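You operate a simulated robot arm through the tools that you are given. There is no shell and no other tool. Be economical: measure what you need, move in short steps, check, and stop when the job is done.

Carry out the task below with a simulated two-armed robot. There is one attempt and no reset: what you move stays moved.

JOB
Sift the powder into the brown bowl and whisk the tea smooth.
Fine: sieve and whisk back in their places. Set down upright: whisk.

The check looks at the end state, three seconds after you hand in, the way a careful person would. Anything else that was tipped, shoved, dropped, spilled or broken makes it a failure.

ROBOT AND FRAMES
Two 6-joint arms with two-finger grippers on one trunk, on a base that drives. Base frame: it is fixed to the floor where the robot stands at the start and does not move with it; the origin is under the middle of the robot, x ahead of it, y to its left, z up; the surface under the hand at the start is at about z = 850. Lengths are in mm, angles in rad, forces in N, time in s.
The left shoulder is at the start at [60, 144, 900], the right one opposite. With the tool pointing down near the work surface each hand reaches from about 300 to 720 mm from the robot's upright axis, wherever it stands, measured 20 degrees to its own side. Payload 2.45 kg a hand.
Tool frame (each hand has its own): the origin (TCP) lies between the finger pads and is the grasp point; the fingertips stand 26 mm ahead of it; z points along the fingers, y is the line along which they close. Largest opening 96 mm; the body of the gripper starts 69 mm behind the TCP.
Orientation is told as [roll, pitch, yaw] about the base's x, y, z axes, in that order, counted from this pose: with the fingers straight down and closing along the base's y, the tool's x points along the base's -x, its y along +y and its z along -z.

CONTROLS
- The arms move only by the tool arm_command. It takes "left_motion", "right_motion" or both (then of equal length, played together; a hand with none holds still); each is a list of rows, each a list of 2 entries, a list of its own where there are three numbers: the shift along the tool's x, y, z in mm, then the turn, a rotation vector about the tool's x, y, z in rad. In form: [[[x, y, z], [rx, ry, rz]], ...]. A call has 1 to 10 rows; each row is the pose to reach, as a shift and turn from the pose commanded when the call began, along the tool's axes at that moment. "left_grip" and "right_grip" are, for a hand that has rows, the closure in counts, from 0 (fully open) to 255 (shut), set as the call begins (left out, the last holds). Each row takes 0.2 s and may step no farther than 50 mm and 0.15 rad from the row before; otherwise, or with a gripper value out of range, the whole call is refused. A pose out of reach is approached as far as the arm can. The call stops where the force on the tool passes 40 N (or 10 N more than at its start, if that is more) or the arm is blocked; 0.2 s more then pass. Each finger halts on what it meets, pressing with about 28 N; the grip force reading is that of the motor and also rises with nothing between the fingers. The clock runs only during rows and for 0.2 s after the last one: add rows that repeat a pose to give the fingers time. The reply holds the time, the measured pose of the TCP, the force on the tool along the base axes, the opening and the grip force, in the units named above and with some noise, with the torque about the TCP (base axes, N m) and any sound that the robot's microphone picked up.
- Cameras (640 x 400 px; columns grow to the right, rows downward): "scene" is now at [124.7, 46.9, 1506]; the picture's right is [0.58, -0.81, -0.00], its down [-0.60, -0.43, -0.68] and it looks along [0.55, 0.40, -0.73] (base axes); focal length 243 px, centre (320, 200). "left" rides on the left gripper at [82, -3, -98] in its tool frame; the picture's right is [0.04, 1.00, 0.00], its down [-0.73, 0.03, -0.68] and it looks along [-0.68, 0.03, 0.73] (tool axes); focal length 256 px, centre (320, 200). "right" rides on the right gripper at [81, 3, -98] in its tool frame; the picture's right is [-0.04, 1.00, 0.00], its down [-0.73, -0.03, -0.68] and it looks along [-0.68, -0.03, 0.73] (tool axes); focal length 256 px, centre (320, 200). There is no depth. A picture from a camera that has moved, and an enlarged one, comes with that camera's place and axes in the base frame and with its lens.
- get_image(camera): a new picture of that camera. It takes no simulated time.
- move_column(by): slides the trunk up (or, below 0, down) by that many mm; the arms and the scene camera ride with it, the base frame stays. It gives what a move gives, with no picture.
- steer(legs): drives the robot by 1 to 6 legs, each [ahead, turn to the left] in mm and rad, along the robot's own axes; the way and the turn of a leg run together, so that a leg with both is an arc; at most 1500 mm and 3.142 rad a leg. The arms and the cameras ride along, it lands a little off, and it stops where it bumps. It gives what a move gives.
- pan_tilt(pan, tilt): turns the head with the scene camera to pan (to the left, within 1.501 rad either way) and tilt (down, from -0.506 to 1.204), counted from straight ahead of the robot. It gives what a move gives.
- enlarge(camera, box): a new picture of the part [left, top, right, bottom] of that camera's present view, enlarged. It takes no simulated time.
- close_job(): hands the job in; it is judged then, once.

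Work in short steps. Places have to be worked out from the pictures, the camera data and where the tool is seen: move nearer, look again, correct. Check each grasp and each placing, and mend what went wrong. You have 120 turns and 92 pictures in all, those below and enlarged ones among them. Open the grippers and draw the arms clear of the work before you hand the job in, unless the task says otherwise; then end with one line.

The tools are called as name(argument=value, ...) on one line, values as JSON. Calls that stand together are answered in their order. arm_command: Moves the arms, as the interface text tells. Its arguments: {"type":"object","properties":{"left_motion":{"type":"array","items":{"type":"array"}},"left_grip":{"type":"number"},"right_motion":{"type":"array","items":{"type":"array"}},"right_grip":{"type":"number"}},"required":[]} The other tools are called the same way: move_column (by) slides the trunk up or down; steer (legs) drives the base; pan_tilt (pan, tilt) turns the head that bears the scene camera; get_image (camera) takes a picture; enlarge (camera, box) takes an enlarged picture of a part of a camera's view; close_job () hands the job in.

At the start:

```text
t: 0.0
left_tool_pos: [299.9, 387.6, 1215.4]
left_tcp_rot: [0.0, 0.0, 0.004]
left_ft_force: [-0.3, 0.1, 0.4]
left_wrist_torque: [-0.01, -0.02, 0.04]
left_opening: 95.9
left_grasp_force: 0.1
right_tool_pos: [498.3, 43.8, 1170.1]
right_tcp_rot: [0.0, -0.001, 0.005]
right_ft_force: [-0.5, -0.5, 0.4]
right_wrist_torque: [0.01, 0.01, 0.07]
right_opening: 95.9
right_grasp_force: 0.0
trunk travel left (down, up): [-525.0, 65.0]
robot x, y, heading: [0.8, 1.5, -0.003]
head pan, tilt: [0.623, 0.824]
```

scene: 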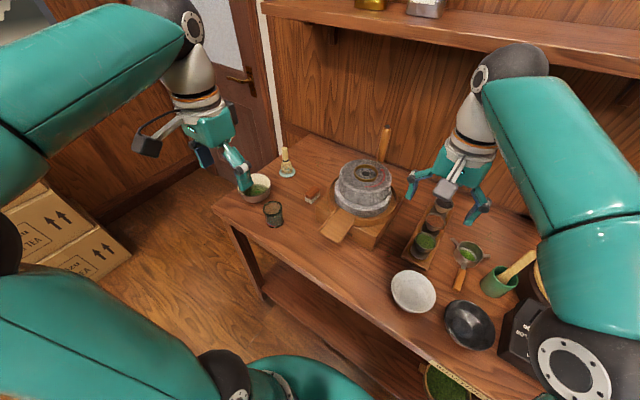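
right: 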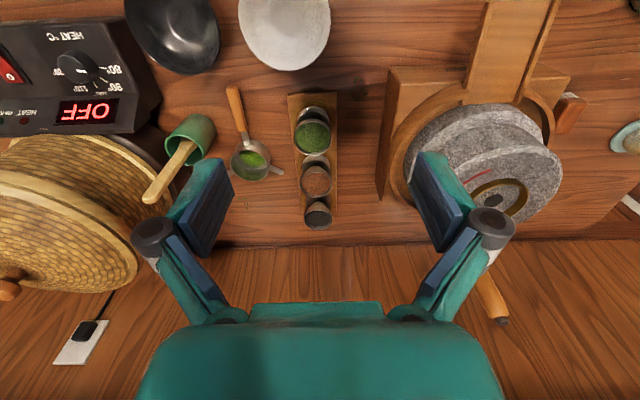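
left: 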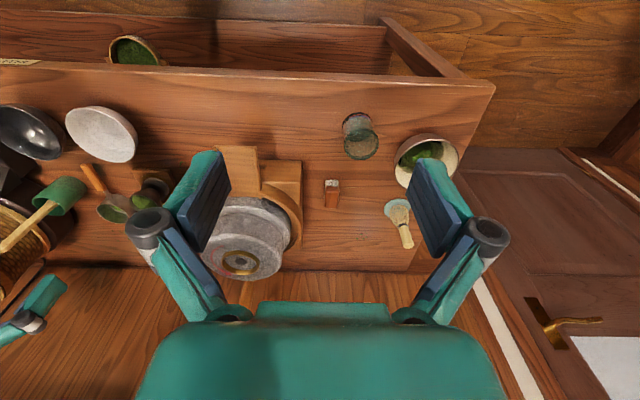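

I'll look closer at the objects before planning.

enlarge(camera="scene", box=[220, 130, 340, 240])

enlarge(camera="scene", box=[380, 180, 560, 360])

enlarge(camera="left", box=[300, 90, 500, 260])

enlarge(camera="right", box=[130, 60, 370, 240])

```text
3.64 times, centred on (280, 185) of scene
camera zoom: at [124.7, 46.9, 1506.0], right [0.58, -0.81, 0.0], down [-0.6, -0.43, -0.68], along [0.55, 0.4, -0.73], focal length 885 px, centre (466, 254)
```

zoom: 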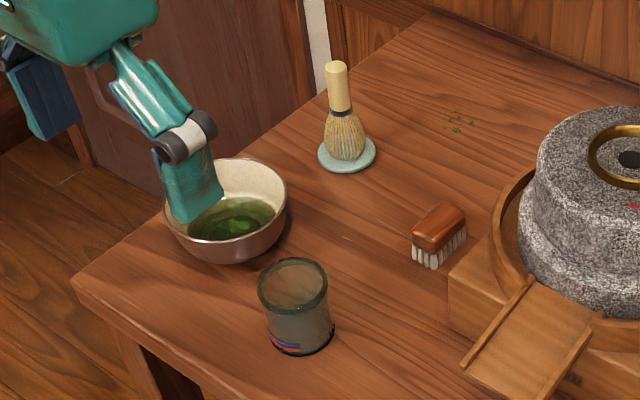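

```text
2.22 times, centred on (470, 270) of scene
camera zoom: at [124.7, 46.9, 1506.0], right [0.58, -0.81, 0.0], down [-0.6, -0.43, -0.68], along [0.55, 0.4, -0.73], focal length 541 px, centre (-13, 44)
```

zoom: 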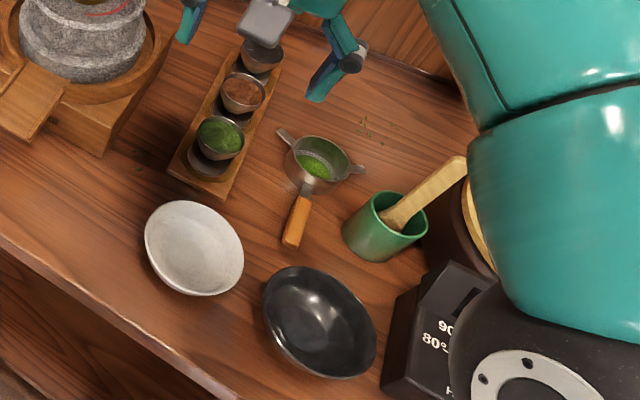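

```text
2.35 times, centred on (400, 175) of left
camera zoom: at [219.9, 384.7, 1313.2], right [-0.05, 1.0, 0.0], down [0.73, 0.03, 0.68], along [0.68, 0.03, -0.73], focal length 602 px, centre (132, 259)
```

zoom: 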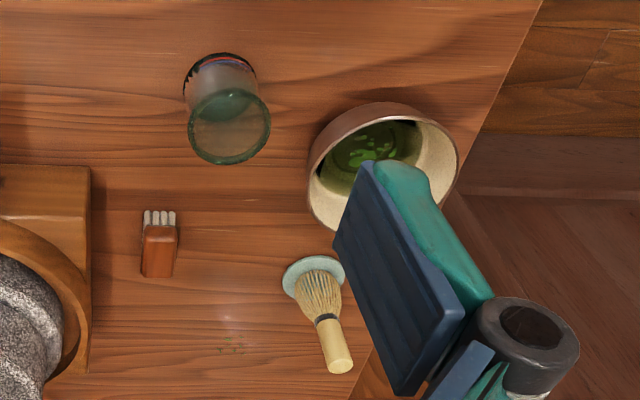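

```text
2.22 times, centred on (250, 150) of right
camera zoom: at [416.2, 46.0, 1269.1], right [0.03, 1.0, 0.0], down [0.73, -0.03, 0.68], along [0.68, -0.02, -0.73], focal length 569 px, centre (476, 311)
```

zoom: 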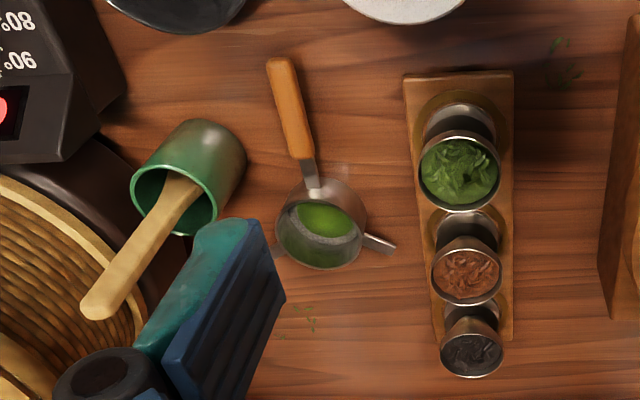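

The sieve with powder is near (680,-90) with its handle toward me at about x 554–624. The brown bowl is near (485,592) and the whisk stands near (660,594). I'll shift the robot left by about 290 mm, so the right arm can do the sieve and the left arm the whisk.

steer(legs=[[0, 1.57], [285, 0], [0, -1.57]])

```text
t: 2.4
left_tool_pos: [36.6, 486.6, 1215.1]
left_tcp_rot: [0.0, 0.001, 0.584]
left_ft_force: [0.3, 0.0, -0.2]
left_wrist_torque: [-0.02, 0.0, 0.01]
left_opening: 95.7
left_grasp_force: 0.0
right_tool_pos: [389.5, 306.9, 1171.6]
right_tcp_rot: [-0.001, -0.003, 0.585]
right_ft_force: [-1.0, 0.0, -0.5]
right_wrist_torque: [-0.01, -0.06, 0.01]
right_opening: 96.1
right_grasp_force: 0.0
trunk travel left (down, up): [-525.0, 65.0]
robot x, y, heading: [7.9, -17.5, 0.575]
head pan, tilt: [0.623, 0.824]
stopped in leg 1: the robot was blocked; the commanded pose is now the measured one
```

The turn was blocked at 0.575 rad, so I'll look at what the base or an arm touches.

get_image(camera="scene")

pan_tilt(pan=0.4, tilt=1.2)

get_image(camera="scene")

```text
84 pictures are left
camera scene: at [85.6, 88.3, 1506.0], right [0.93, -0.36, 0.0], down [-0.27, -0.68, -0.68], along [0.25, 0.63, -0.73], focal length 243 px, centre (320, 200)
```

scene: 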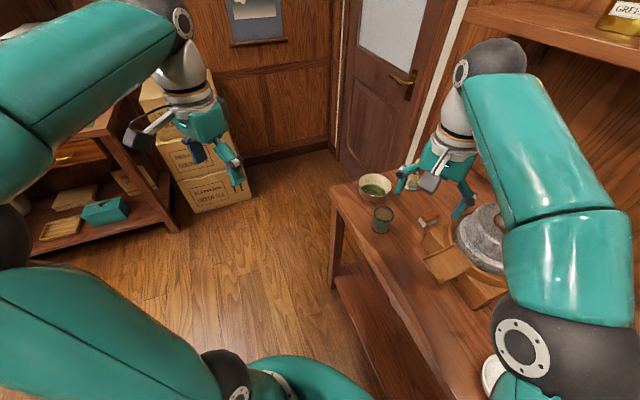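

```text
t: 3.2
left_tool_pos: [37.8, 484.7, 1215.4]
left_tcp_rot: [0.0, -0.001, 0.583]
left_ft_force: [0.1, 1.2, 0.0]
left_wrist_torque: [-0.02, -0.04, 0.0]
left_opening: 95.7
left_grasp_force: 0.1
right_tool_pos: [389.7, 306.2, 1173.1]
right_tcp_rot: [0.001, -0.002, 0.587]
right_ft_force: [0.3, 0.5, 0.5]
right_wrist_torque: [-0.02, 0.0, 0.0]
right_opening: 95.9
right_grasp_force: 0.0
trunk travel left (down, up): [-525.0, 65.0]
robot x, y, heading: [11.9, -20.4, 0.573]
head pan, tilt: [0.4, 1.201]
```

```text
83 pictures are left
camera scene: at [89.2, 60.1, 1480.3], right [0.83, -0.56, 0.0], down [-0.52, -0.77, -0.36], along [0.2, 0.3, -0.93], focal length 243 px, centre (320, 200)
```

scene: 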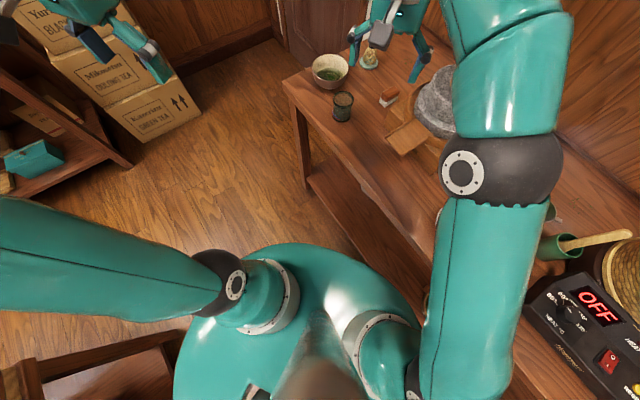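

I can't see an arm contact, so I'll look to both sides at the furniture around the base.

pan_tilt(pan=1.45, tilt=0.95)

get_image(camera="scene")

pan_tilt(pan=-1.4, tilt=1.0)

get_image(camera="scene")

```text
t: 4.5
left_tool_pos: [37.7, 484.6, 1215.5]
left_tcp_rot: [-0.001, 0.001, 0.582]
left_ft_force: [-0.5, -0.1, -0.1]
left_wrist_torque: [-0.01, -0.01, 0.02]
left_opening: 96.0
left_grasp_force: 0.1
right_tool_pos: [388.9, 305.7, 1171.9]
right_tcp_rot: [0.0, -0.002, 0.586]
right_ft_force: [0.5, -0.8, 0.2]
right_wrist_torque: [-0.04, -0.03, 0.03]
right_opening: 95.9
right_grasp_force: 0.0
trunk travel left (down, up): [-525.0, 65.0]
robot x, y, heading: [8.8, -22.8, 0.577]
head pan, tilt: [1.45, 0.949]
```

```text
82 pictures are left
camera scene: at [26.1, 79.2, 1496.4], right [0.9, 0.44, 0.0], down [0.36, -0.73, -0.58], along [-0.26, 0.52, -0.81], focal length 243 px, centre (320, 200)
```

scene: 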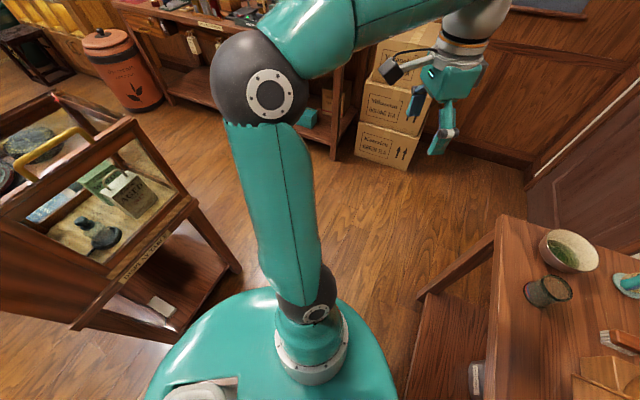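

```text
t: 7.0
left_tool_pos: [37.3, 486.6, 1215.6]
left_tcp_rot: [-0.001, 0.001, 0.582]
left_ft_force: [0.9, 0.7, 0.2]
left_wrist_torque: [-0.02, -0.04, -0.01]
left_opening: 96.0
left_grasp_force: 0.0
right_tool_pos: [388.6, 306.4, 1172.6]
right_tcp_rot: [0.001, -0.002, 0.586]
right_ft_force: [0.5, 1.0, -0.2]
right_wrist_torque: [-0.03, 0.0, 0.0]
right_opening: 95.8
right_grasp_force: 0.1
trunk travel left (down, up): [-525.0, 65.0]
robot x, y, heading: [8.0, -19.1, 0.577]
head pan, tilt: [-1.4, 1.0]
```

```text
81 pictures are left
camera scene: at [105.4, -37.2, 1492.8], right [-0.73, -0.68, 0.0], down [-0.57, 0.62, -0.54], along [0.37, -0.4, -0.84], focal length 243 px, centre (320, 200)
```

scene: 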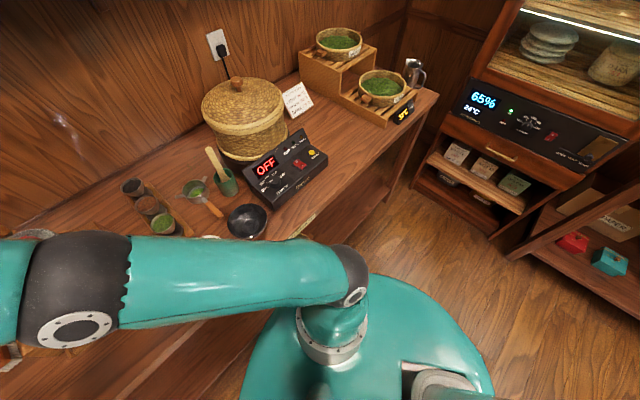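

The base's front-right edge sits right at the table edge, and the cabinet is about 650 mm behind me. I'll straighten and back up 150 mm, then try the turn again.

steer(legs=[[0, -0.575], [-150, 0], [0, 1.3]])

```text
t: 9.4
left_tool_pos: [305.4, 389.1, 1217.2]
left_tcp_rot: [0.001, 0.002, 0.013]
left_ft_force: [-0.7, -0.4, 0.7]
left_wrist_torque: [0.07, -0.05, -0.02]
left_opening: 96.1
left_grasp_force: 0.1
right_tool_pos: [504.4, 46.8, 1172.9]
right_tcp_rot: [0.001, -0.002, 0.018]
right_ft_force: [-0.6, -0.9, -0.8]
right_wrist_torque: [0.05, 0.01, 0.02]
right_opening: 95.9
right_grasp_force: 0.0
trunk travel left (down, up): [-525.0, 65.0]
robot x, y, heading: [4.7, 1.4, 0.014]
head pan, tilt: [-1.4, 1.0]
stopped in leg 2: the robot was blocked; the commanded pose is now the measured one
```

Backing up is blocked at once, so something is right behind the base. I'll look back-left and back-right as far as the head turns.

pan_tilt(pan=1.5, tilt=1.2)

get_image(camera="scene")

pan_tilt(pan=-1.5, tilt=1.2)

get_image(camera="scene")

```text
t: 12.0
left_tool_pos: [306.1, 389.4, 1215.7]
left_tcp_rot: [0.001, 0.001, 0.013]
left_ft_force: [-0.3, 0.1, -0.3]
left_wrist_torque: [0.05, 0.05, -0.02]
left_opening: 96.1
left_grasp_force: 0.0
right_tool_pos: [506.0, 49.4, 1173.1]
right_tcp_rot: [0.0, -0.002, 0.02]
right_ft_force: [0.2, 0.1, -0.1]
right_wrist_torque: [0.05, 0.02, 0.03]
right_opening: 96.0
right_grasp_force: 0.0
trunk travel left (down, up): [-525.0, 65.0]
robot x, y, heading: [12.3, 2.1, 0.014]
head pan, tilt: [1.499, 1.201]
```

```text
80 pictures are left
camera scene: at [72.0, 57.8, 1480.2], right [1.0, -0.06, 0.0], down [-0.06, -0.93, -0.36], along [0.02, 0.36, -0.93], focal length 243 px, centre (320, 200)
```

scene: 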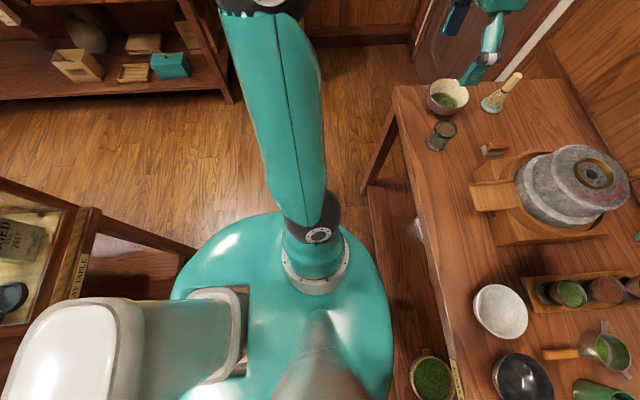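

```text
t: 14.6
left_tool_pos: [307.0, 389.4, 1216.7]
left_tcp_rot: [-0.001, 0.001, 0.013]
left_ft_force: [-0.2, 0.9, 0.5]
left_wrist_torque: [-0.02, 0.03, 0.03]
left_opening: 95.7
left_grasp_force: 0.1
right_tool_pos: [505.0, 48.5, 1173.5]
right_tcp_rot: [0.001, -0.003, 0.02]
right_ft_force: [0.1, -0.8, -1.1]
right_wrist_torque: [-0.02, -0.01, 0.02]
right_opening: 96.3
right_grasp_force: 0.1
trunk travel left (down, up): [-525.0, 65.0]
robot x, y, heading: [10.7, 0.6, 0.008]
head pan, tilt: [-1.499, 1.201]
```

```text
79 pictures are left
camera scene: at [73.4, -53.7, 1480.2], right [-1.0, -0.08, 0.0], down [-0.08, 0.93, -0.36], along [0.03, -0.36, -0.93], focal length 243 px, centre (320, 200)
```

scene: 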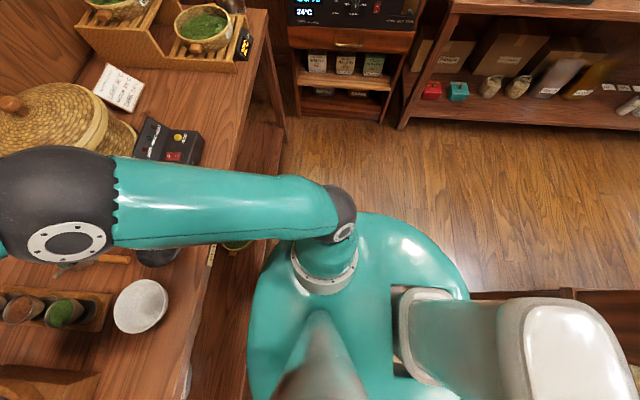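

The round plate's front is about 120 mm from the table, and the rear mast seems to touch the cabinet. I'll first pull the right hand back and up for safety, then drive forward a little and turn left.

arm_command(right_motion=[[[40, 0, -20], [0, 0, 0]], [[80, 0, -40], [0, 0, 0]], [[120, 0, -60], [0, 0, 0]], [[160, 0, -70], [0, 0, 0]]])

steer(legs=[[75, 0], [0, 1.2]])

```text
t: 15.6
left_tool_pos: [304.8, 389.5, 1216.6]
left_tcp_rot: [0.0, 0.0, 0.014]
left_ft_force: [-0.4, -0.5, 0.6]
left_wrist_torque: [0.01, -0.02, -0.01]
left_opening: 95.9
left_grasp_force: 0.1
right_tool_pos: [343.2, 48.2, 1244.7]
right_tcp_rot: [0.0, -0.001, 0.02]
right_ft_force: [1.0, 0.1, -0.2]
right_wrist_torque: [-0.02, -0.01, 0.04]
right_opening: 95.8
right_grasp_force: 0.0
trunk travel left (down, up): [-525.0, 65.0]
robot x, y, heading: [7.1, 1.9, 0.017]
head pan, tilt: [-1.499, 1.201]
```

```text
t: 18.2
left_tool_pos: [153.9, 465.6, 1216.6]
left_tcp_rot: [-0.002, 0.001, 0.441]
left_ft_force: [-0.9, -1.1, -0.2]
left_wrist_torque: [-0.01, -0.04, -0.02]
left_opening: 96.0
left_grasp_force: 0.1
right_tool_pos: [331.9, 171.8, 1246.1]
right_tcp_rot: [-0.001, -0.004, 0.448]
right_ft_force: [-1.3, 0.2, 0.0]
right_wrist_torque: [-0.06, -0.11, 0.01]
right_opening: 96.1
right_grasp_force: 0.2
trunk travel left (down, up): [-525.0, 65.0]
robot x, y, heading: [43.6, -1.6, 0.316]
head pan, tilt: [-1.499, 1.201]
stopped in leg 2: the robot was blocked; the commanded pose is now the measured one
```

The front-right now meets the table, so big turns are out. The left arm can do everything: sieve from here, and a few small shuffles left for the whisk later. I'll straighten up first.

steer(legs=[[0, -0.42]])

pan_tilt(pan=0.1, tilt=0.95)

get_image(camera="scene")

```text
t: 20.0
left_tool_pos: [341.8, 376.9, 1217.4]
left_tcp_rot: [0.001, 0.002, 0.014]
left_ft_force: [0.6, 0.6, 0.2]
left_wrist_torque: [0.01, -0.02, -0.01]
left_opening: 95.8
left_grasp_force: 0.1
right_tool_pos: [380.5, 34.2, 1244.0]
right_tcp_rot: [0.002, -0.003, 0.018]
right_ft_force: [0.2, -0.1, -0.1]
right_wrist_torque: [0.02, 0.01, -0.01]
right_opening: 95.9
right_grasp_force: 0.1
trunk travel left (down, up): [-525.0, 65.0]
robot x, y, heading: [43.6, 3.5, -0.109]
head pan, tilt: [-1.499, 1.201]
```

```text
t: 21.7
left_tool_pos: [341.4, 376.1, 1217.2]
left_tcp_rot: [-0.002, 0.002, 0.014]
left_ft_force: [0.1, 0.7, 0.3]
left_wrist_torque: [0.04, 0.0, 0.0]
left_opening: 95.9
left_grasp_force: 0.1
right_tool_pos: [380.7, 34.8, 1244.3]
right_tcp_rot: [0.001, -0.002, 0.018]
right_ft_force: [0.0, 0.3, -0.3]
right_wrist_torque: [0.03, -0.04, 0.01]
right_opening: 96.1
right_grasp_force: 0.0
trunk travel left (down, up): [-525.0, 65.0]
robot x, y, heading: [46.5, 6.8, -0.108]
head pan, tilt: [0.099, 0.949]
```

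```text
78 pictures are left
camera scene: at [176.9, -0.6, 1496.4], right [-0.01, -1.0, 0.0], down [-0.81, 0.01, -0.58], along [0.58, -0.01, -0.81], focal length 243 px, centre (320, 200)
```

scene: 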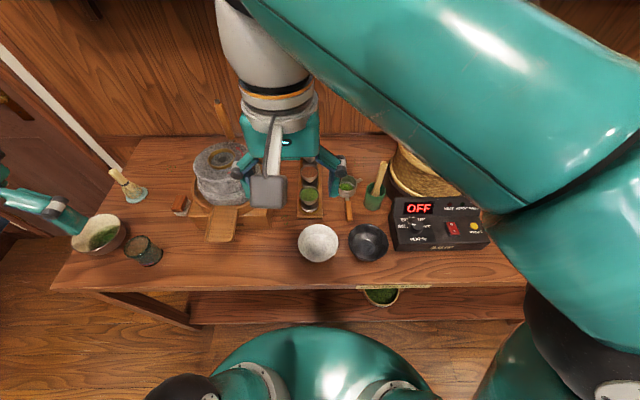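

The arms' readings match the camera geometry: robot heading is about -0.11 and the objects are where I estimated. I'll turn back to about 0.05, then move the right hand off to the right, out of the way.

steer(legs=[[0, 0.15]])

arm_command(right_motion=[[[0, -45, 0], [0, 0, 0]], [[0, -90, 0], [0, 0, 0]], [[0, -135, 0], [0, 0, 0]], [[0, -180, 0], [0, 0, 0]], [[0, -225, 0], [0, 0, 0]], [[0, -270, 0], [0, 0, 0]], [[0, -300, 0], [0, 0, 0]]])

```text
t: 22.8
left_tool_pos: [283.9, 415.8, 1217.1]
left_tcp_rot: [-0.002, 0.002, 0.16]
left_ft_force: [0.4, -0.4, -0.2]
left_wrist_torque: [0.02, 0.02, 0.02]
left_opening: 96.1
left_grasp_force: 0.0
right_tool_pos: [372.7, 84.1, 1244.1]
right_tcp_rot: [0.002, -0.003, 0.164]
right_ft_force: [0.2, 0.3, 0.1]
right_wrist_torque: [-0.01, -0.04, 0.02]
right_opening: 95.9
right_grasp_force: 0.1
trunk travel left (down, up): [-525.0, 65.0]
robot x, y, heading: [44.5, 4.2, 0.041]
head pan, tilt: [0.099, 0.949]
```

```text
t: 24.4
left_tool_pos: [283.2, 415.3, 1217.8]
left_tcp_rot: [0.0, 0.002, 0.161]
left_ft_force: [0.3, 0.0, 0.4]
left_wrist_torque: [0.02, 0.02, -0.01]
left_opening: 96.1
left_grasp_force: 0.0
right_tool_pos: [421.6, -210.7, 1244.5]
right_tcp_rot: [0.004, -0.001, 0.166]
right_ft_force: [0.4, 0.0, 0.7]
right_wrist_torque: [0.0, 0.0, 0.02]
right_opening: 96.1
right_grasp_force: 0.1
trunk travel left (down, up): [-525.0, 65.0]
robot x, y, heading: [41.5, 3.5, 0.041]
head pan, tilt: [0.099, 0.949]
```

I'm now sweeping the left hand high over the mill toward the sieve with its yaw brought to 0. The right hand moves further aside at the same time.

arm_command(left_motion=[[[-18, -44, 0], [0, 0, 0.016]], [[-36, -88, 0], [0, 0, 0.032]], [[-54, -132, 0], [0, 0, 0.048]], [[-72, -176, 0], [0, 0, 0.064]], [[-89, -220, 0], [0, 0, 0.08]], [[-107, -264, 0], [0, 0, 0.096]], [[-125, -308, 0], [0, 0, 0.112]], [[-142, -352, 0], [0, 0, 0.128]], [[-160, -396, 0], [0, 0, 0.144]], [[-178, -440, 0], [0, 0, 0.161]]], right_motion=[[[10, -20, 0], [0, 0, 0]], [[20, -40, 0], [0, 0, 0]], [[30, -60, 0], [0, 0, 0]], [[40, -80, 0], [0, 0, 0]], [[50, -100, 0], [0, 0, 0]], [[60, -120, 0], [0, 0, 0]], [[60, -140, 0], [0, 0, 0]], [[60, -140, 0], [0, 0, 0]], [[60, -140, 0], [0, 0, 0]], [[60, -140, 0], [0, 0, 0]]], left_grip=110)

get_image(camera="left")

```text
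t: 26.6
left_tool_pos: [530.8, 8.4, 1216.5]
left_tcp_rot: [-0.002, 0.005, 0.0]
left_ft_force: [1.2, -0.3, 0.1]
left_wrist_torque: [0.05, 0.02, 0.02]
left_opening: 54.7
left_grasp_force: 0.2
right_tool_pos: [386.6, -361.3, 1245.0]
right_tcp_rot: [0.002, -0.001, 0.166]
right_ft_force: [-0.4, -0.1, -0.3]
right_wrist_torque: [0.04, 0.05, -0.02]
right_opening: 95.9
right_grasp_force: 0.1
trunk travel left (down, up): [-525.0, 65.0]
robot x, y, heading: [44.8, 3.1, 0.039]
head pan, tilt: [0.099, 0.949]
```

```text
77 pictures are left
camera left: at [450.0, 5.3, 1315.0], right [-0.04, 1.0, 0.0], down [0.74, 0.03, 0.68], along [0.67, 0.03, -0.74], focal length 256 px, centre (320, 200)
```

left: 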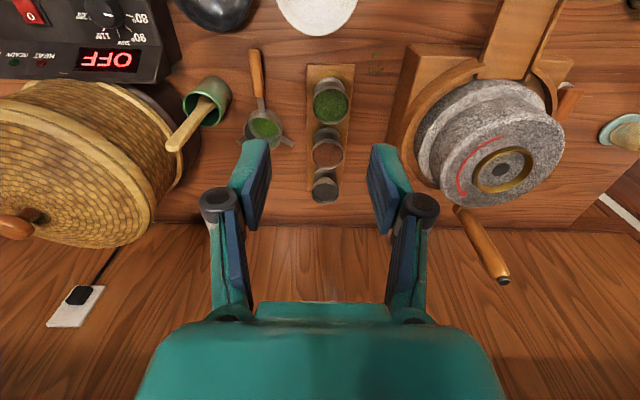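

The left hand is clear. I'll move down above the sieve handle to about z 1000 and look again.

arm_command(left_motion=[[[-10, -25, 36], [0, 0, 0]], [[-20, -50, 72], [0, 0, 0]], [[-30, -75, 108], [0, 0, 0]], [[-40, -90, 146], [0, 0, 0]], [[-50, -100, 184], [0, 0, 0]], [[-50, -100, 216], [0, 0, 0]]])

get_image(camera="left")

enlarge(camera="scene", box=[270, 130, 450, 250])

```text
t: 28.0
left_tool_pos: [579.3, -89.0, 1001.9]
left_tcp_rot: [-0.003, 0.001, 0.0]
left_ft_force: [0.1, -1.1, -1.3]
left_wrist_torque: [-0.03, -0.02, 0.01]
left_opening: 54.6
left_grasp_force: 0.0
right_tool_pos: [386.2, -359.5, 1244.3]
right_tcp_rot: [0.002, -0.001, 0.165]
right_ft_force: [0.9, 0.5, -0.3]
right_wrist_torque: [-0.02, 0.03, 0.02]
right_opening: 96.0
right_grasp_force: 0.1
trunk travel left (down, up): [-525.0, 65.0]
robot x, y, heading: [44.9, 8.5, 0.039]
head pan, tilt: [0.099, 0.949]
```

```text
76 pictures are left
camera left: at [498.9, -91.9, 1100.8], right [-0.04, 1.0, 0.0], down [0.73, 0.03, 0.68], along [0.68, 0.03, -0.73], focal length 256 px, centre (320, 200)
```

left: 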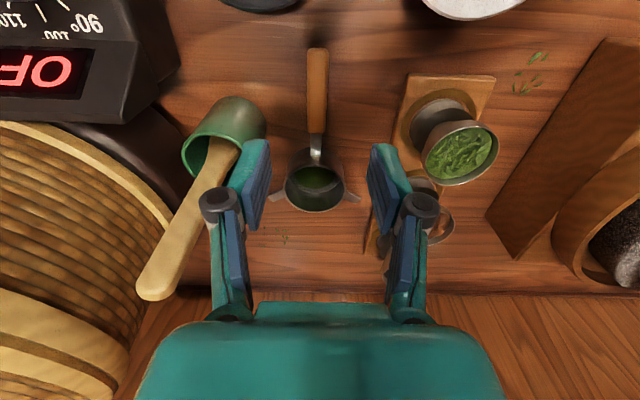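

```text
3.33 times, centred on (360, 190) of scene
camera zoom: at [177.5, 15.6, 1496.0], right [0.14, -0.99, 0.0], down [-0.81, -0.11, -0.58], along [0.58, 0.08, -0.81], focal length 811 px, centre (187, 233)
```

zoom: 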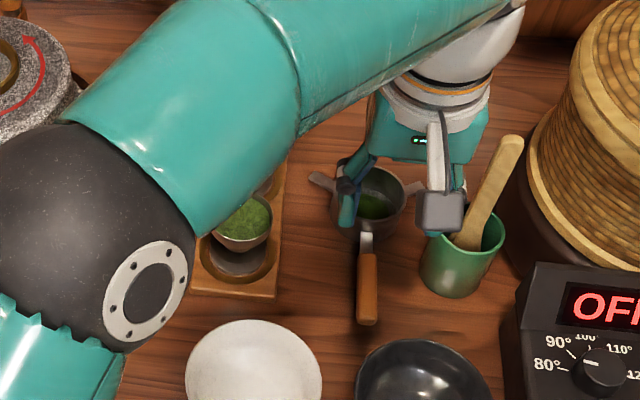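

By triangulation, the handle's butt is at about x 548, z 880 and its front at about x 607, z 897, with y around -91. I'll descend to z 886 at x 586 and close.

arm_command(left_motion=[[[-7, -2, 40], [0, 0, 0]], [[-7, -2, 80], [0, 0, 0]], [[-7, -2, 116], [0, 0, 0]], [[-7, -2, 116], [0, 0, 0]]])

get_image(camera="left")

enlarge(camera="scene", box=[310, 140, 430, 240])

```text
t: 29.0
left_tool_pos: [586.8, -92.6, 887.2]
left_tcp_rot: [0.0, 0.001, -0.003]
left_ft_force: [-1.0, -0.4, 0.2]
left_wrist_torque: [-0.02, -0.04, 0.01]
left_opening: 54.6
left_grasp_force: 0.1
right_tool_pos: [384.8, -359.1, 1244.3]
right_tcp_rot: [0.004, -0.003, 0.167]
right_ft_force: [0.1, 0.4, -0.5]
right_wrist_torque: [-0.02, 0.03, 0.04]
right_opening: 95.9
right_grasp_force: 0.0
trunk travel left (down, up): [-525.0, 65.0]
robot x, y, heading: [49.5, 1.7, 0.041]
head pan, tilt: [0.099, 0.949]
```

```text
74 pictures are left
camera left: at [506.0, -95.6, 985.3], right [-0.04, 1.0, 0.0], down [0.74, 0.03, 0.68], along [0.68, 0.03, -0.74], focal length 256 px, centre (320, 200)
```

left: 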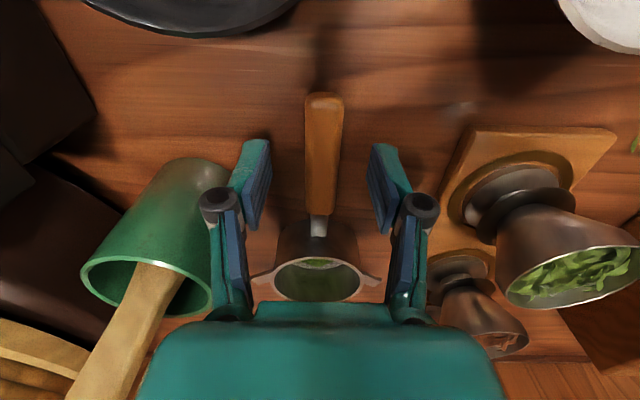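

```text
4.00 times, centred on (370, 190) of scene
camera zoom: at [176.8, 15.5, 1496.4], right [0.14, -0.99, 0.0], down [-0.81, -0.11, -0.58], along [0.58, 0.08, -0.81], focal length 974 px, centre (120, 240)
```

zoom: 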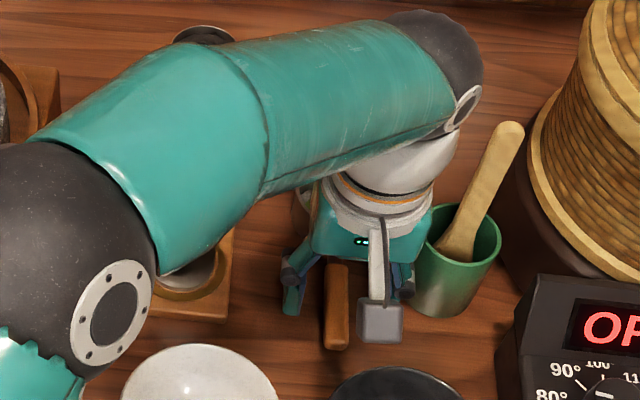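

The handle is centred between the pads, so I'll close and give it time.

arm_command(left_motion=[[[0, 0, 0], [0, 0, 0]], [[0, 0, 0], [0, 0, 0]], [[0, 0, 0], [0, 0, 0]], [[0, 0, 0], [0, 0, 0]]], left_grip=255)

get_image(camera="left")

```text
t: 30.0
left_tool_pos: [587.1, -92.6, 887.7]
left_tcp_rot: [-0.002, 0.001, 0.0]
left_ft_force: [-0.1, 0.1, 0.4]
left_wrist_torque: [0.01, 0.06, 0.01]
left_opening: 17.3
left_grasp_force: 27.6
right_tool_pos: [386.2, -359.4, 1245.9]
right_tcp_rot: [0.003, -0.003, 0.166]
right_ft_force: [-0.2, 0.1, -0.4]
right_wrist_torque: [-0.01, -0.02, 0.0]
right_opening: 96.1
right_grasp_force: 0.0
trunk travel left (down, up): [-525.0, 65.0]
robot x, y, heading: [45.3, 6.6, 0.038]
head pan, tilt: [0.099, 0.949]
```

```text
72 pictures are left
camera left: at [506.8, -95.3, 985.6], right [-0.04, 1.0, 0.0], down [0.74, 0.03, 0.68], along [0.68, 0.03, -0.74], focal length 256 px, centre (320, 200)
```

left: 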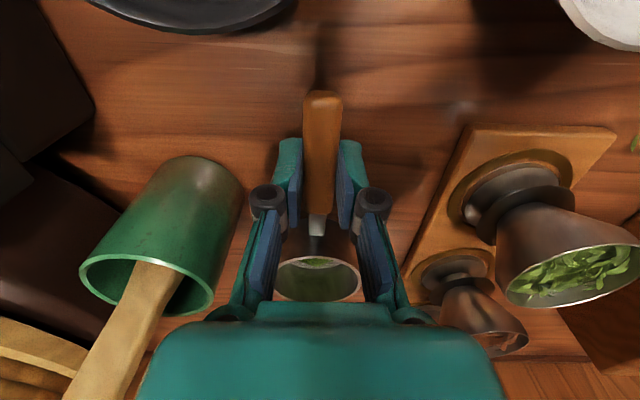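

Grasped with a 17 mm opening and 28 N. I'll lift gently by 60 mm and check.

arm_command(left_motion=[[[0, 0, -3], [0, 0, 0]], [[0, 0, -10], [0, 0, 0]], [[0, 0, -20], [0, 0, 0]], [[0, 0, -32], [0, 0, 0]], [[0, 0, -44], [0, 0, 0]], [[0, 0, -54], [0, 0, 0]], [[0, 0, -60], [0, 0, 0]]])

get_image(camera="left")

```text
t: 31.6
left_tool_pos: [587.1, -91.8, 946.1]
left_tcp_rot: [-0.002, 0.001, 0.0]
left_ft_force: [0.3, 0.5, -1.7]
left_wrist_torque: [-0.01, 0.05, -0.01]
left_opening: 17.0
left_grasp_force: 28.1
right_tool_pos: [386.3, -360.3, 1245.4]
right_tcp_rot: [0.002, -0.002, 0.166]
right_ft_force: [-0.5, 0.0, 0.2]
right_wrist_torque: [-0.03, 0.0, 0.01]
right_opening: 96.1
right_grasp_force: 0.1
trunk travel left (down, up): [-525.0, 65.0]
robot x, y, heading: [46.6, 4.1, 0.034]
head pan, tilt: [0.099, 0.949]
```

```text
71 pictures are left
camera left: at [506.5, -95.2, 1044.3], right [-0.04, 1.0, 0.0], down [0.74, 0.03, 0.68], along [0.68, 0.03, -0.74], focal length 256 px, centre (320, 200)
```

left: 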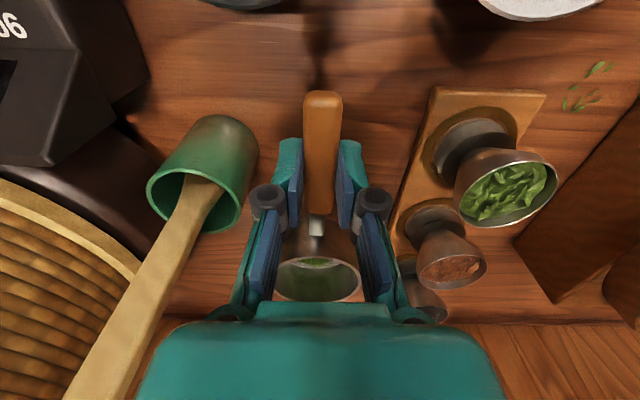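

The sieve is level and firmly held. I'll lift it to z of about 1130, then carry it slowly over the mill to the bowl.

arm_command(left_motion=[[[0, 0, -10], [0, 0, 0]], [[0, 0, -32], [0, 0, 0]], [[5, 0, -62], [0, 0, 0]], [[12, 0, -94], [0, 0, 0]], [[20, 5, -125], [0, 0, 0]], [[28, 15, -152], [0, 0, 0]], [[36, 32, -172], [0, 0, 0]], [[44, 58, -182], [0, 0, 0]], [[52, 88, -184], [0, 0, 0]], [[60, 120, -184], [0, 0, 0]]])

arm_command(left_motion=[[[8, 33, 0], [0, 0, 0]], [[16, 70, 0], [0, 0, 0]], [[24, 108, 0], [0, 0, 0]], [[32, 146, 0], [0, 0, 0]], [[40, 184, 0], [0, 0, 0]], [[48, 222, 0], [0, 0, 0]], [[58, 260, 0], [0, 0, 0]], [[68, 298, 0], [0, 0, 0]], [[78, 334, 0], [0, 0, 0]], [[88, 368, 0], [0, 0, 0]]])

pan_tilt(pan=0.75, tilt=0.8)

get_image(camera="scene")

get_image(camera="left")

```text
t: 33.8
left_tool_pos: [523.9, 28.8, 1128.6]
left_tcp_rot: [-0.001, 0.003, 0.0]
left_ft_force: [0.9, 0.4, -0.8]
left_wrist_torque: [0.0, 0.06, -0.03]
left_opening: 17.5
left_grasp_force: 28.0
right_tool_pos: [385.6, -358.4, 1246.7]
right_tcp_rot: [0.0, -0.001, 0.165]
right_ft_force: [0.1, -0.1, 0.0]
right_wrist_torque: [-0.01, -0.01, 0.0]
right_opening: 96.0
right_grasp_force: 0.1
trunk travel left (down, up): [-525.0, 65.0]
robot x, y, heading: [43.6, 4.4, 0.038]
head pan, tilt: [0.099, 0.949]
```

```text
t: 36.0
left_tool_pos: [438.9, 397.5, 1127.6]
left_tcp_rot: [-0.003, 0.002, -0.002]
left_ft_force: [0.3, -0.4, -0.8]
left_wrist_torque: [0.02, 0.09, 0.0]
left_opening: 17.1
left_grasp_force: 28.1
right_tool_pos: [386.8, -357.7, 1245.3]
right_tcp_rot: [0.002, -0.002, 0.167]
right_ft_force: [-0.2, 0.0, -0.4]
right_wrist_torque: [-0.04, -0.01, 0.0]
right_opening: 96.0
right_grasp_force: 0.1
trunk travel left (down, up): [-525.0, 65.0]
robot x, y, heading: [45.6, 1.2, 0.038]
head pan, tilt: [0.099, 0.949]
```

```text
t: 37.0
left_tool_pos: [439.4, 395.5, 1128.8]
left_tcp_rot: [-0.001, 0.002, -0.002]
left_ft_force: [-0.5, -0.4, -1.1]
left_wrist_torque: [0.03, 0.07, 0.0]
left_opening: 17.3
left_grasp_force: 28.1
right_tool_pos: [386.6, -358.7, 1245.7]
right_tcp_rot: [0.002, -0.002, 0.164]
right_ft_force: [-0.5, -0.1, -0.2]
right_wrist_torque: [0.01, -0.01, 0.01]
right_opening: 96.1
right_grasp_force: 0.0
trunk travel left (down, up): [-525.0, 65.0]
robot x, y, heading: [46.0, 2.7, 0.042]
head pan, tilt: [0.75, 0.799]
```

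```text
70 pictures are left
camera scene: at [162.0, 62.7, 1507.9], right [0.71, -0.7, 0.0], down [-0.51, -0.51, -0.7], along [0.49, 0.49, -0.72], focal length 243 px, centre (320, 200)
```

scene: 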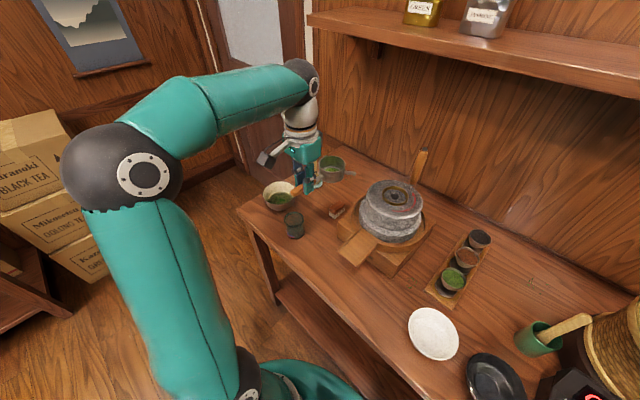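

```text
69 pictures are left
camera left: at [359.1, 392.7, 1227.2], right [-0.04, 1.0, 0.0], down [0.74, 0.03, 0.68], along [0.68, 0.03, -0.74], focal length 256 px, centre (320, 200)
```

left: 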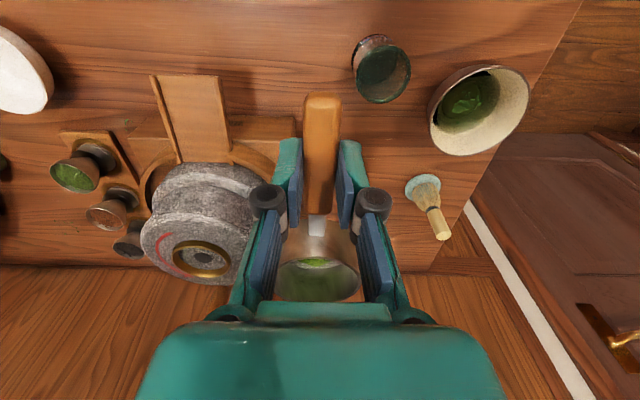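

Everything is intact, and the bowl's rim centre is near (485,592). I'll move the basket over it, still high, then look again.

arm_command(left_motion=[[[5, 20, 0], [0, 0, 0]], [[14, 55, 0], [0, 0, 0]], [[23, 95, 5], [0, 0, 0]], [[32, 135, 15], [0, 0, 0]], [[40, 170, 30], [0, 0, 0]], [[45, 190, 48], [0, 0, 0]], [[45, 196, 60], [0, 0, 0]]])

get_image(camera="left")

enlarge(camera="scene", box=[200, 120, 360, 240])

```text
t: 38.6
left_tool_pos: [395.0, 591.8, 1069.6]
left_tcp_rot: [-0.002, 0.002, -0.002]
left_ft_force: [-0.7, 0.2, -1.3]
left_wrist_torque: [0.01, 0.09, -0.01]
left_opening: 17.4
left_grasp_force: 28.6
right_tool_pos: [387.0, -358.9, 1244.2]
right_tcp_rot: [0.002, 0.001, 0.167]
right_ft_force: [0.2, -0.5, -0.1]
right_wrist_torque: [-0.01, -0.01, -0.01]
right_opening: 96.2
right_grasp_force: 0.0
trunk travel left (down, up): [-525.0, 65.0]
robot x, y, heading: [47.1, 5.5, 0.039]
head pan, tilt: [0.75, 0.799]
```

```text
68 pictures are left
camera left: at [314.1, 588.9, 1167.9], right [-0.04, 1.0, 0.0], down [0.73, 0.03, 0.68], along [0.68, 0.03, -0.74], focal length 256 px, centre (320, 200)
```

left: 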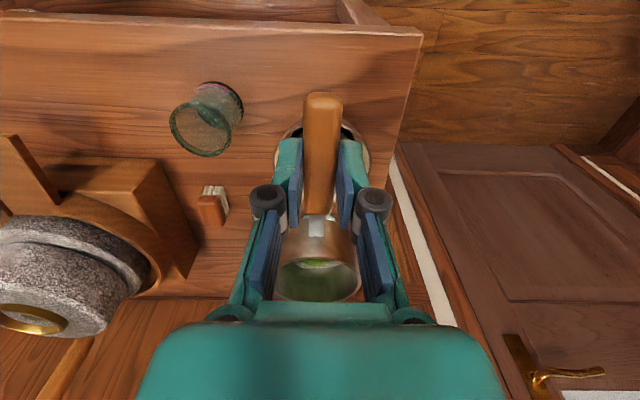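

```text
3.33 times, centred on (280, 180) of scene
camera zoom: at [162.2, 63.1, 1507.9], right [0.71, -0.7, 0.0], down [-0.51, -0.51, -0.7], along [0.49, 0.49, -0.72], focal length 811 px, centre (453, 267)
```

zoom: 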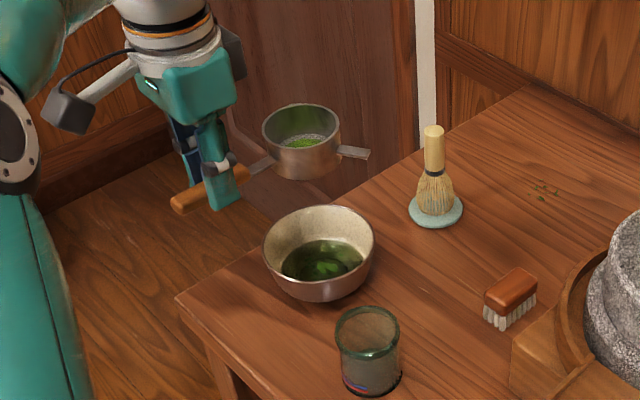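

The basket is about 8 mm short in y of the bowl's centre. I'll correct that and lower until the mesh is just above the rim, at TCP z of about 964.

arm_command(left_motion=[[[0, 8, 10], [0, 0, 0]], [[0, 8, 35], [0, 0, 0]], [[0, 8, 65], [0, 0, 0]], [[0, 8, 90], [0, 0, 0]], [[0, 8, 106], [0, 0, 0]]])

enlarge(camera="scene", box=[220, 140, 340, 240])

```text
t: 39.8
left_tool_pos: [392.7, 599.4, 962.6]
left_tcp_rot: [0.0, 0.003, 0.0]
left_ft_force: [0.0, -0.3, -1.0]
left_wrist_torque: [-0.05, 0.03, 0.0]
left_opening: 17.0
left_grasp_force: 28.1
right_tool_pos: [386.0, -358.3, 1245.9]
right_tcp_rot: [0.0, -0.004, 0.167]
right_ft_force: [-0.6, 0.3, 0.0]
right_wrist_torque: [0.01, 0.02, -0.01]
right_opening: 96.0
right_grasp_force: 0.1
trunk travel left (down, up): [-525.0, 65.0]
robot x, y, heading: [45.0, 2.3, 0.037]
head pan, tilt: [0.75, 0.799]
```

```text
4.00 times, centred on (280, 190) of scene
camera zoom: at [162.1, 63.2, 1507.9], right [0.71, -0.7, 0.0], down [-0.51, -0.51, -0.7], along [0.49, 0.49, -0.72], focal length 974 px, centre (480, 240)
```

zoom: 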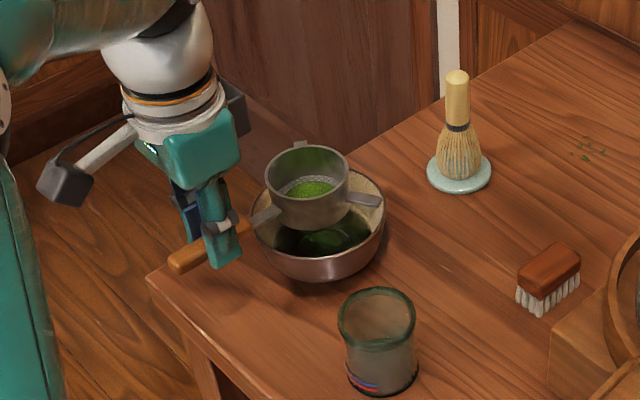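

The basket hangs over the bowl, a few mm off to the camera's left. I'll re-centre it and shake gently sideways to sift.

arm_command(left_motion=[[[-5, -4, 0], [0, 0, 0]], [[-5, 8, 0], [0, 0, 0]], [[-5, -16, 0], [0, 0, 0]], [[-5, 8, 0], [0, 0, 0]], [[-5, -16, 0], [0, 0, 0]], [[-5, 8, 0], [0, 0, 0]], [[-5, -16, 0], [0, 0, 0]], [[-5, 8, 0], [0, 0, 0]], [[-5, -16, 0], [0, 0, 0]], [[-5, -4, 0], [0, 0, 0]]])

enlarge(camera="scene", box=[240, 150, 310, 220])

```text
t: 42.0
left_tool_pos: [398.8, 598.8, 962.2]
left_tcp_rot: [-0.004, 0.004, 0.0]
left_ft_force: [-0.1, 0.6, -1.5]
left_wrist_torque: [-0.04, 0.07, -0.01]
left_opening: 17.3
left_grasp_force: 28.0
right_tool_pos: [387.1, -356.8, 1246.2]
right_tcp_rot: [0.001, -0.002, 0.166]
right_ft_force: [0.6, 0.6, 0.6]
right_wrist_torque: [-0.02, 0.02, -0.02]
right_opening: 96.0
right_grasp_force: 0.2
trunk travel left (down, up): [-525.0, 65.0]
robot x, y, heading: [44.4, 5.1, 0.041]
head pan, tilt: [0.75, 0.799]
```

```text
5.71 times, centred on (275, 185) of scene
camera zoom: at [162.6, 65.2, 1507.8], right [0.71, -0.7, 0.0], down [-0.51, -0.51, -0.7], along [0.49, 0.49, -0.72], focal length 1391 px, centre (577, 286)
```

zoom: 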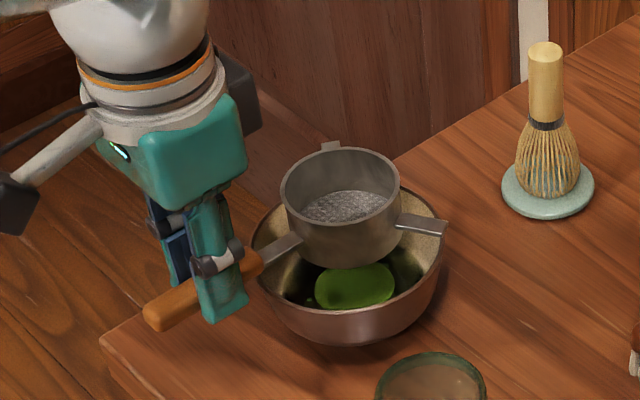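

The sieve is empty and the powder lies in the bowl. Now I'll raise the sieve and carry it back the way it came.

arm_command(left_motion=[[[0, 0, -20], [0, 0, 0]], [[0, 0, -60], [0, 0, 0]], [[0, 0, -105], [0, 0, 0]], [[0, 0, -145], [0, 0, 0]], [[-8, -30, -166], [0, 0, 0]], [[-16, -70, -168], [0, 0, 0]], [[-25, -115, -168], [0, 0, 0]], [[-34, -160, -168], [0, 0, 0]], [[-44, -205, -168], [0, 0, 0]], [[-54, -250, -168], [0, 0, 0]]])

arm_command(left_motion=[[[-10, -40, 0], [0, 0, 0]], [[-20, -85, 0], [0, 0, 0]], [[-30, -130, 0], [0, 0, 0]], [[-45, -175, 0], [0, 0, 0]], [[-60, -220, 0], [0, 0, 0]], [[-75, -265, 0], [0, 0, 0]], [[-90, -310, 0], [0, 0, 0]], [[-105, -355, 0], [0, 0, 0]], [[-120, -400, 0], [0, 0, 0]], [[-130, -425, 0], [0, 0, 0]]])

enlarge(camera="scene", box=[240, 160, 310, 220])

```text
t: 44.2
left_tool_pos: [453.5, 347.4, 1131.3]
left_tcp_rot: [0.002, 0.003, 0.0]
left_ft_force: [-0.8, 0.3, -0.6]
left_wrist_torque: [-0.01, 0.07, 0.0]
left_opening: 17.4
left_grasp_force: 27.8
right_tool_pos: [385.2, -359.9, 1244.5]
right_tcp_rot: [0.0, -0.002, 0.166]
right_ft_force: [0.4, -0.2, -0.1]
right_wrist_torque: [0.01, 0.03, -0.01]
right_opening: 95.7
right_grasp_force: 0.0
trunk travel left (down, up): [-525.0, 65.0]
robot x, y, heading: [43.4, 2.2, 0.037]
head pan, tilt: [0.75, 0.799]
```

```text
t: 46.6
left_tool_pos: [588.6, -37.6, 1131.2]
left_tcp_rot: [-0.022, -0.001, 0.073]
left_ft_force: [0.2, -0.5, -1.4]
left_wrist_torque: [0.0, 0.08, 0.01]
left_opening: 17.5
left_grasp_force: 27.4
left hand out of reach, approached as far as the arm can: row 10
right_tool_pos: [386.3, -359.2, 1243.9]
right_tcp_rot: [0.001, -0.003, 0.163]
right_ft_force: [-0.2, 0.5, -1.2]
right_wrist_torque: [0.0, 0.01, 0.02]
right_opening: 96.0
right_grasp_force: 0.1
trunk travel left (down, up): [-525.0, 65.0]
robot x, y, heading: [45.4, 6.0, 0.035]
head pan, tilt: [0.75, 0.799]
stopped in row 10 (left hand): the arm was blocked; the commanded pose is now the measured one
```

```text
6.67 times, centred on (275, 190) of scene
camera zoom: at [162.8, 62.7, 1506.0], right [0.71, -0.7, 0.0], down [-0.51, -0.51, -0.7], along [0.49, 0.5, -0.72], focal length 1622 px, centre (620, 267)
```

zoom: 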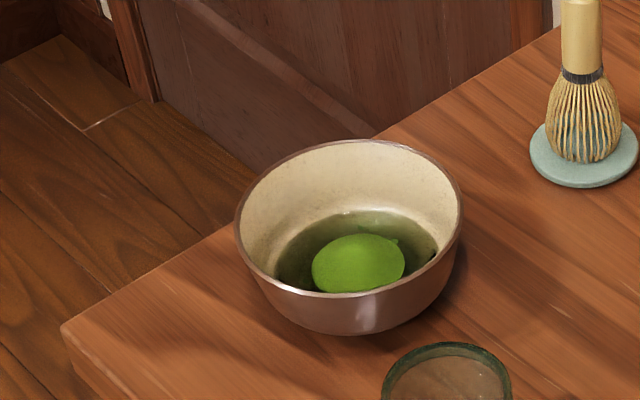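

At that height the pose was just out of reach, so the hand yawed slightly. I'll back off to x of about 540, lower, and restore the orientation.

arm_command(left_motion=[[[15, 0, 10], [-0.005, 0, 0.02]], [[30, 1, 25], [-0.011, 0, 0.04]], [[45, 2, 40], [-0.017, 0, 0.06]], [[49, 2, 55], [-0.022, 0, 0.073]]])

pan_tilt(pan=0.1, tilt=0.95)

get_image(camera="left")

get_image(camera="scene")

```text
t: 47.6
left_tool_pos: [537.7, -44.8, 1075.3]
left_tcp_rot: [0.001, -0.004, -0.008]
left_ft_force: [-0.3, -0.6, -0.4]
left_wrist_torque: [-0.01, 0.09, 0.02]
left_opening: 17.2
left_grasp_force: 27.9
right_tool_pos: [386.3, -358.6, 1246.4]
right_tcp_rot: [0.001, -0.001, 0.166]
right_ft_force: [0.6, 0.8, -0.5]
right_wrist_torque: [0.01, 0.04, -0.01]
right_opening: 96.1
right_grasp_force: 0.2
trunk travel left (down, up): [-525.0, 65.0]
robot x, y, heading: [46.8, 3.9, 0.042]
head pan, tilt: [0.75, 0.799]
```

```text
t: 48.6
left_tool_pos: [539.1, -45.1, 1076.2]
left_tcp_rot: [0.001, 0.0, -0.007]
left_ft_force: [-0.2, 0.2, -1.3]
left_wrist_torque: [-0.01, 0.08, 0.01]
left_opening: 17.4
left_grasp_force: 28.4
right_tool_pos: [386.5, -359.6, 1245.6]
right_tcp_rot: [0.002, -0.003, 0.166]
right_ft_force: [-0.5, -0.7, -0.2]
right_wrist_torque: [0.02, -0.02, 0.0]
right_opening: 95.6
right_grasp_force: 0.1
trunk travel left (down, up): [-525.0, 65.0]
robot x, y, heading: [47.3, 3.3, 0.043]
head pan, tilt: [0.099, 0.949]
```

```text
63 pictures are left
camera left: at [457.1, -47.1, 1173.7], right [-0.03, 1.0, 0.0], down [0.73, 0.02, 0.68], along [0.68, 0.02, -0.73], focal length 256 px, centre (320, 200)
```

left: 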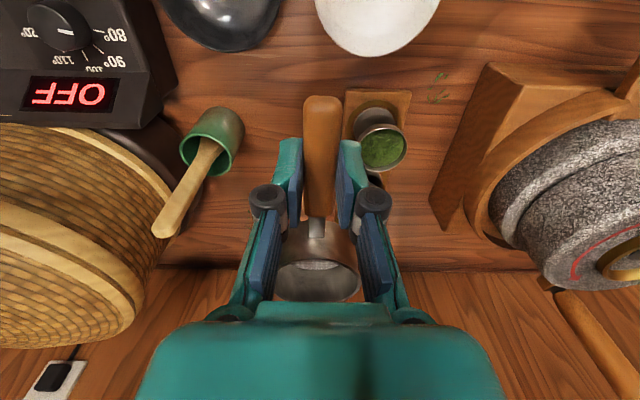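

```text
62 pictures are left
camera scene: at [177.3, 15.6, 1496.4], right [0.14, -0.99, 0.0], down [-0.81, -0.11, -0.58], along [0.58, 0.08, -0.81], focal length 243 px, centre (320, 200)
```

scene: 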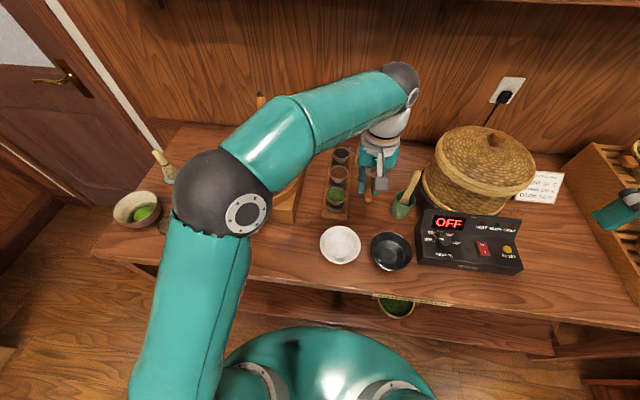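

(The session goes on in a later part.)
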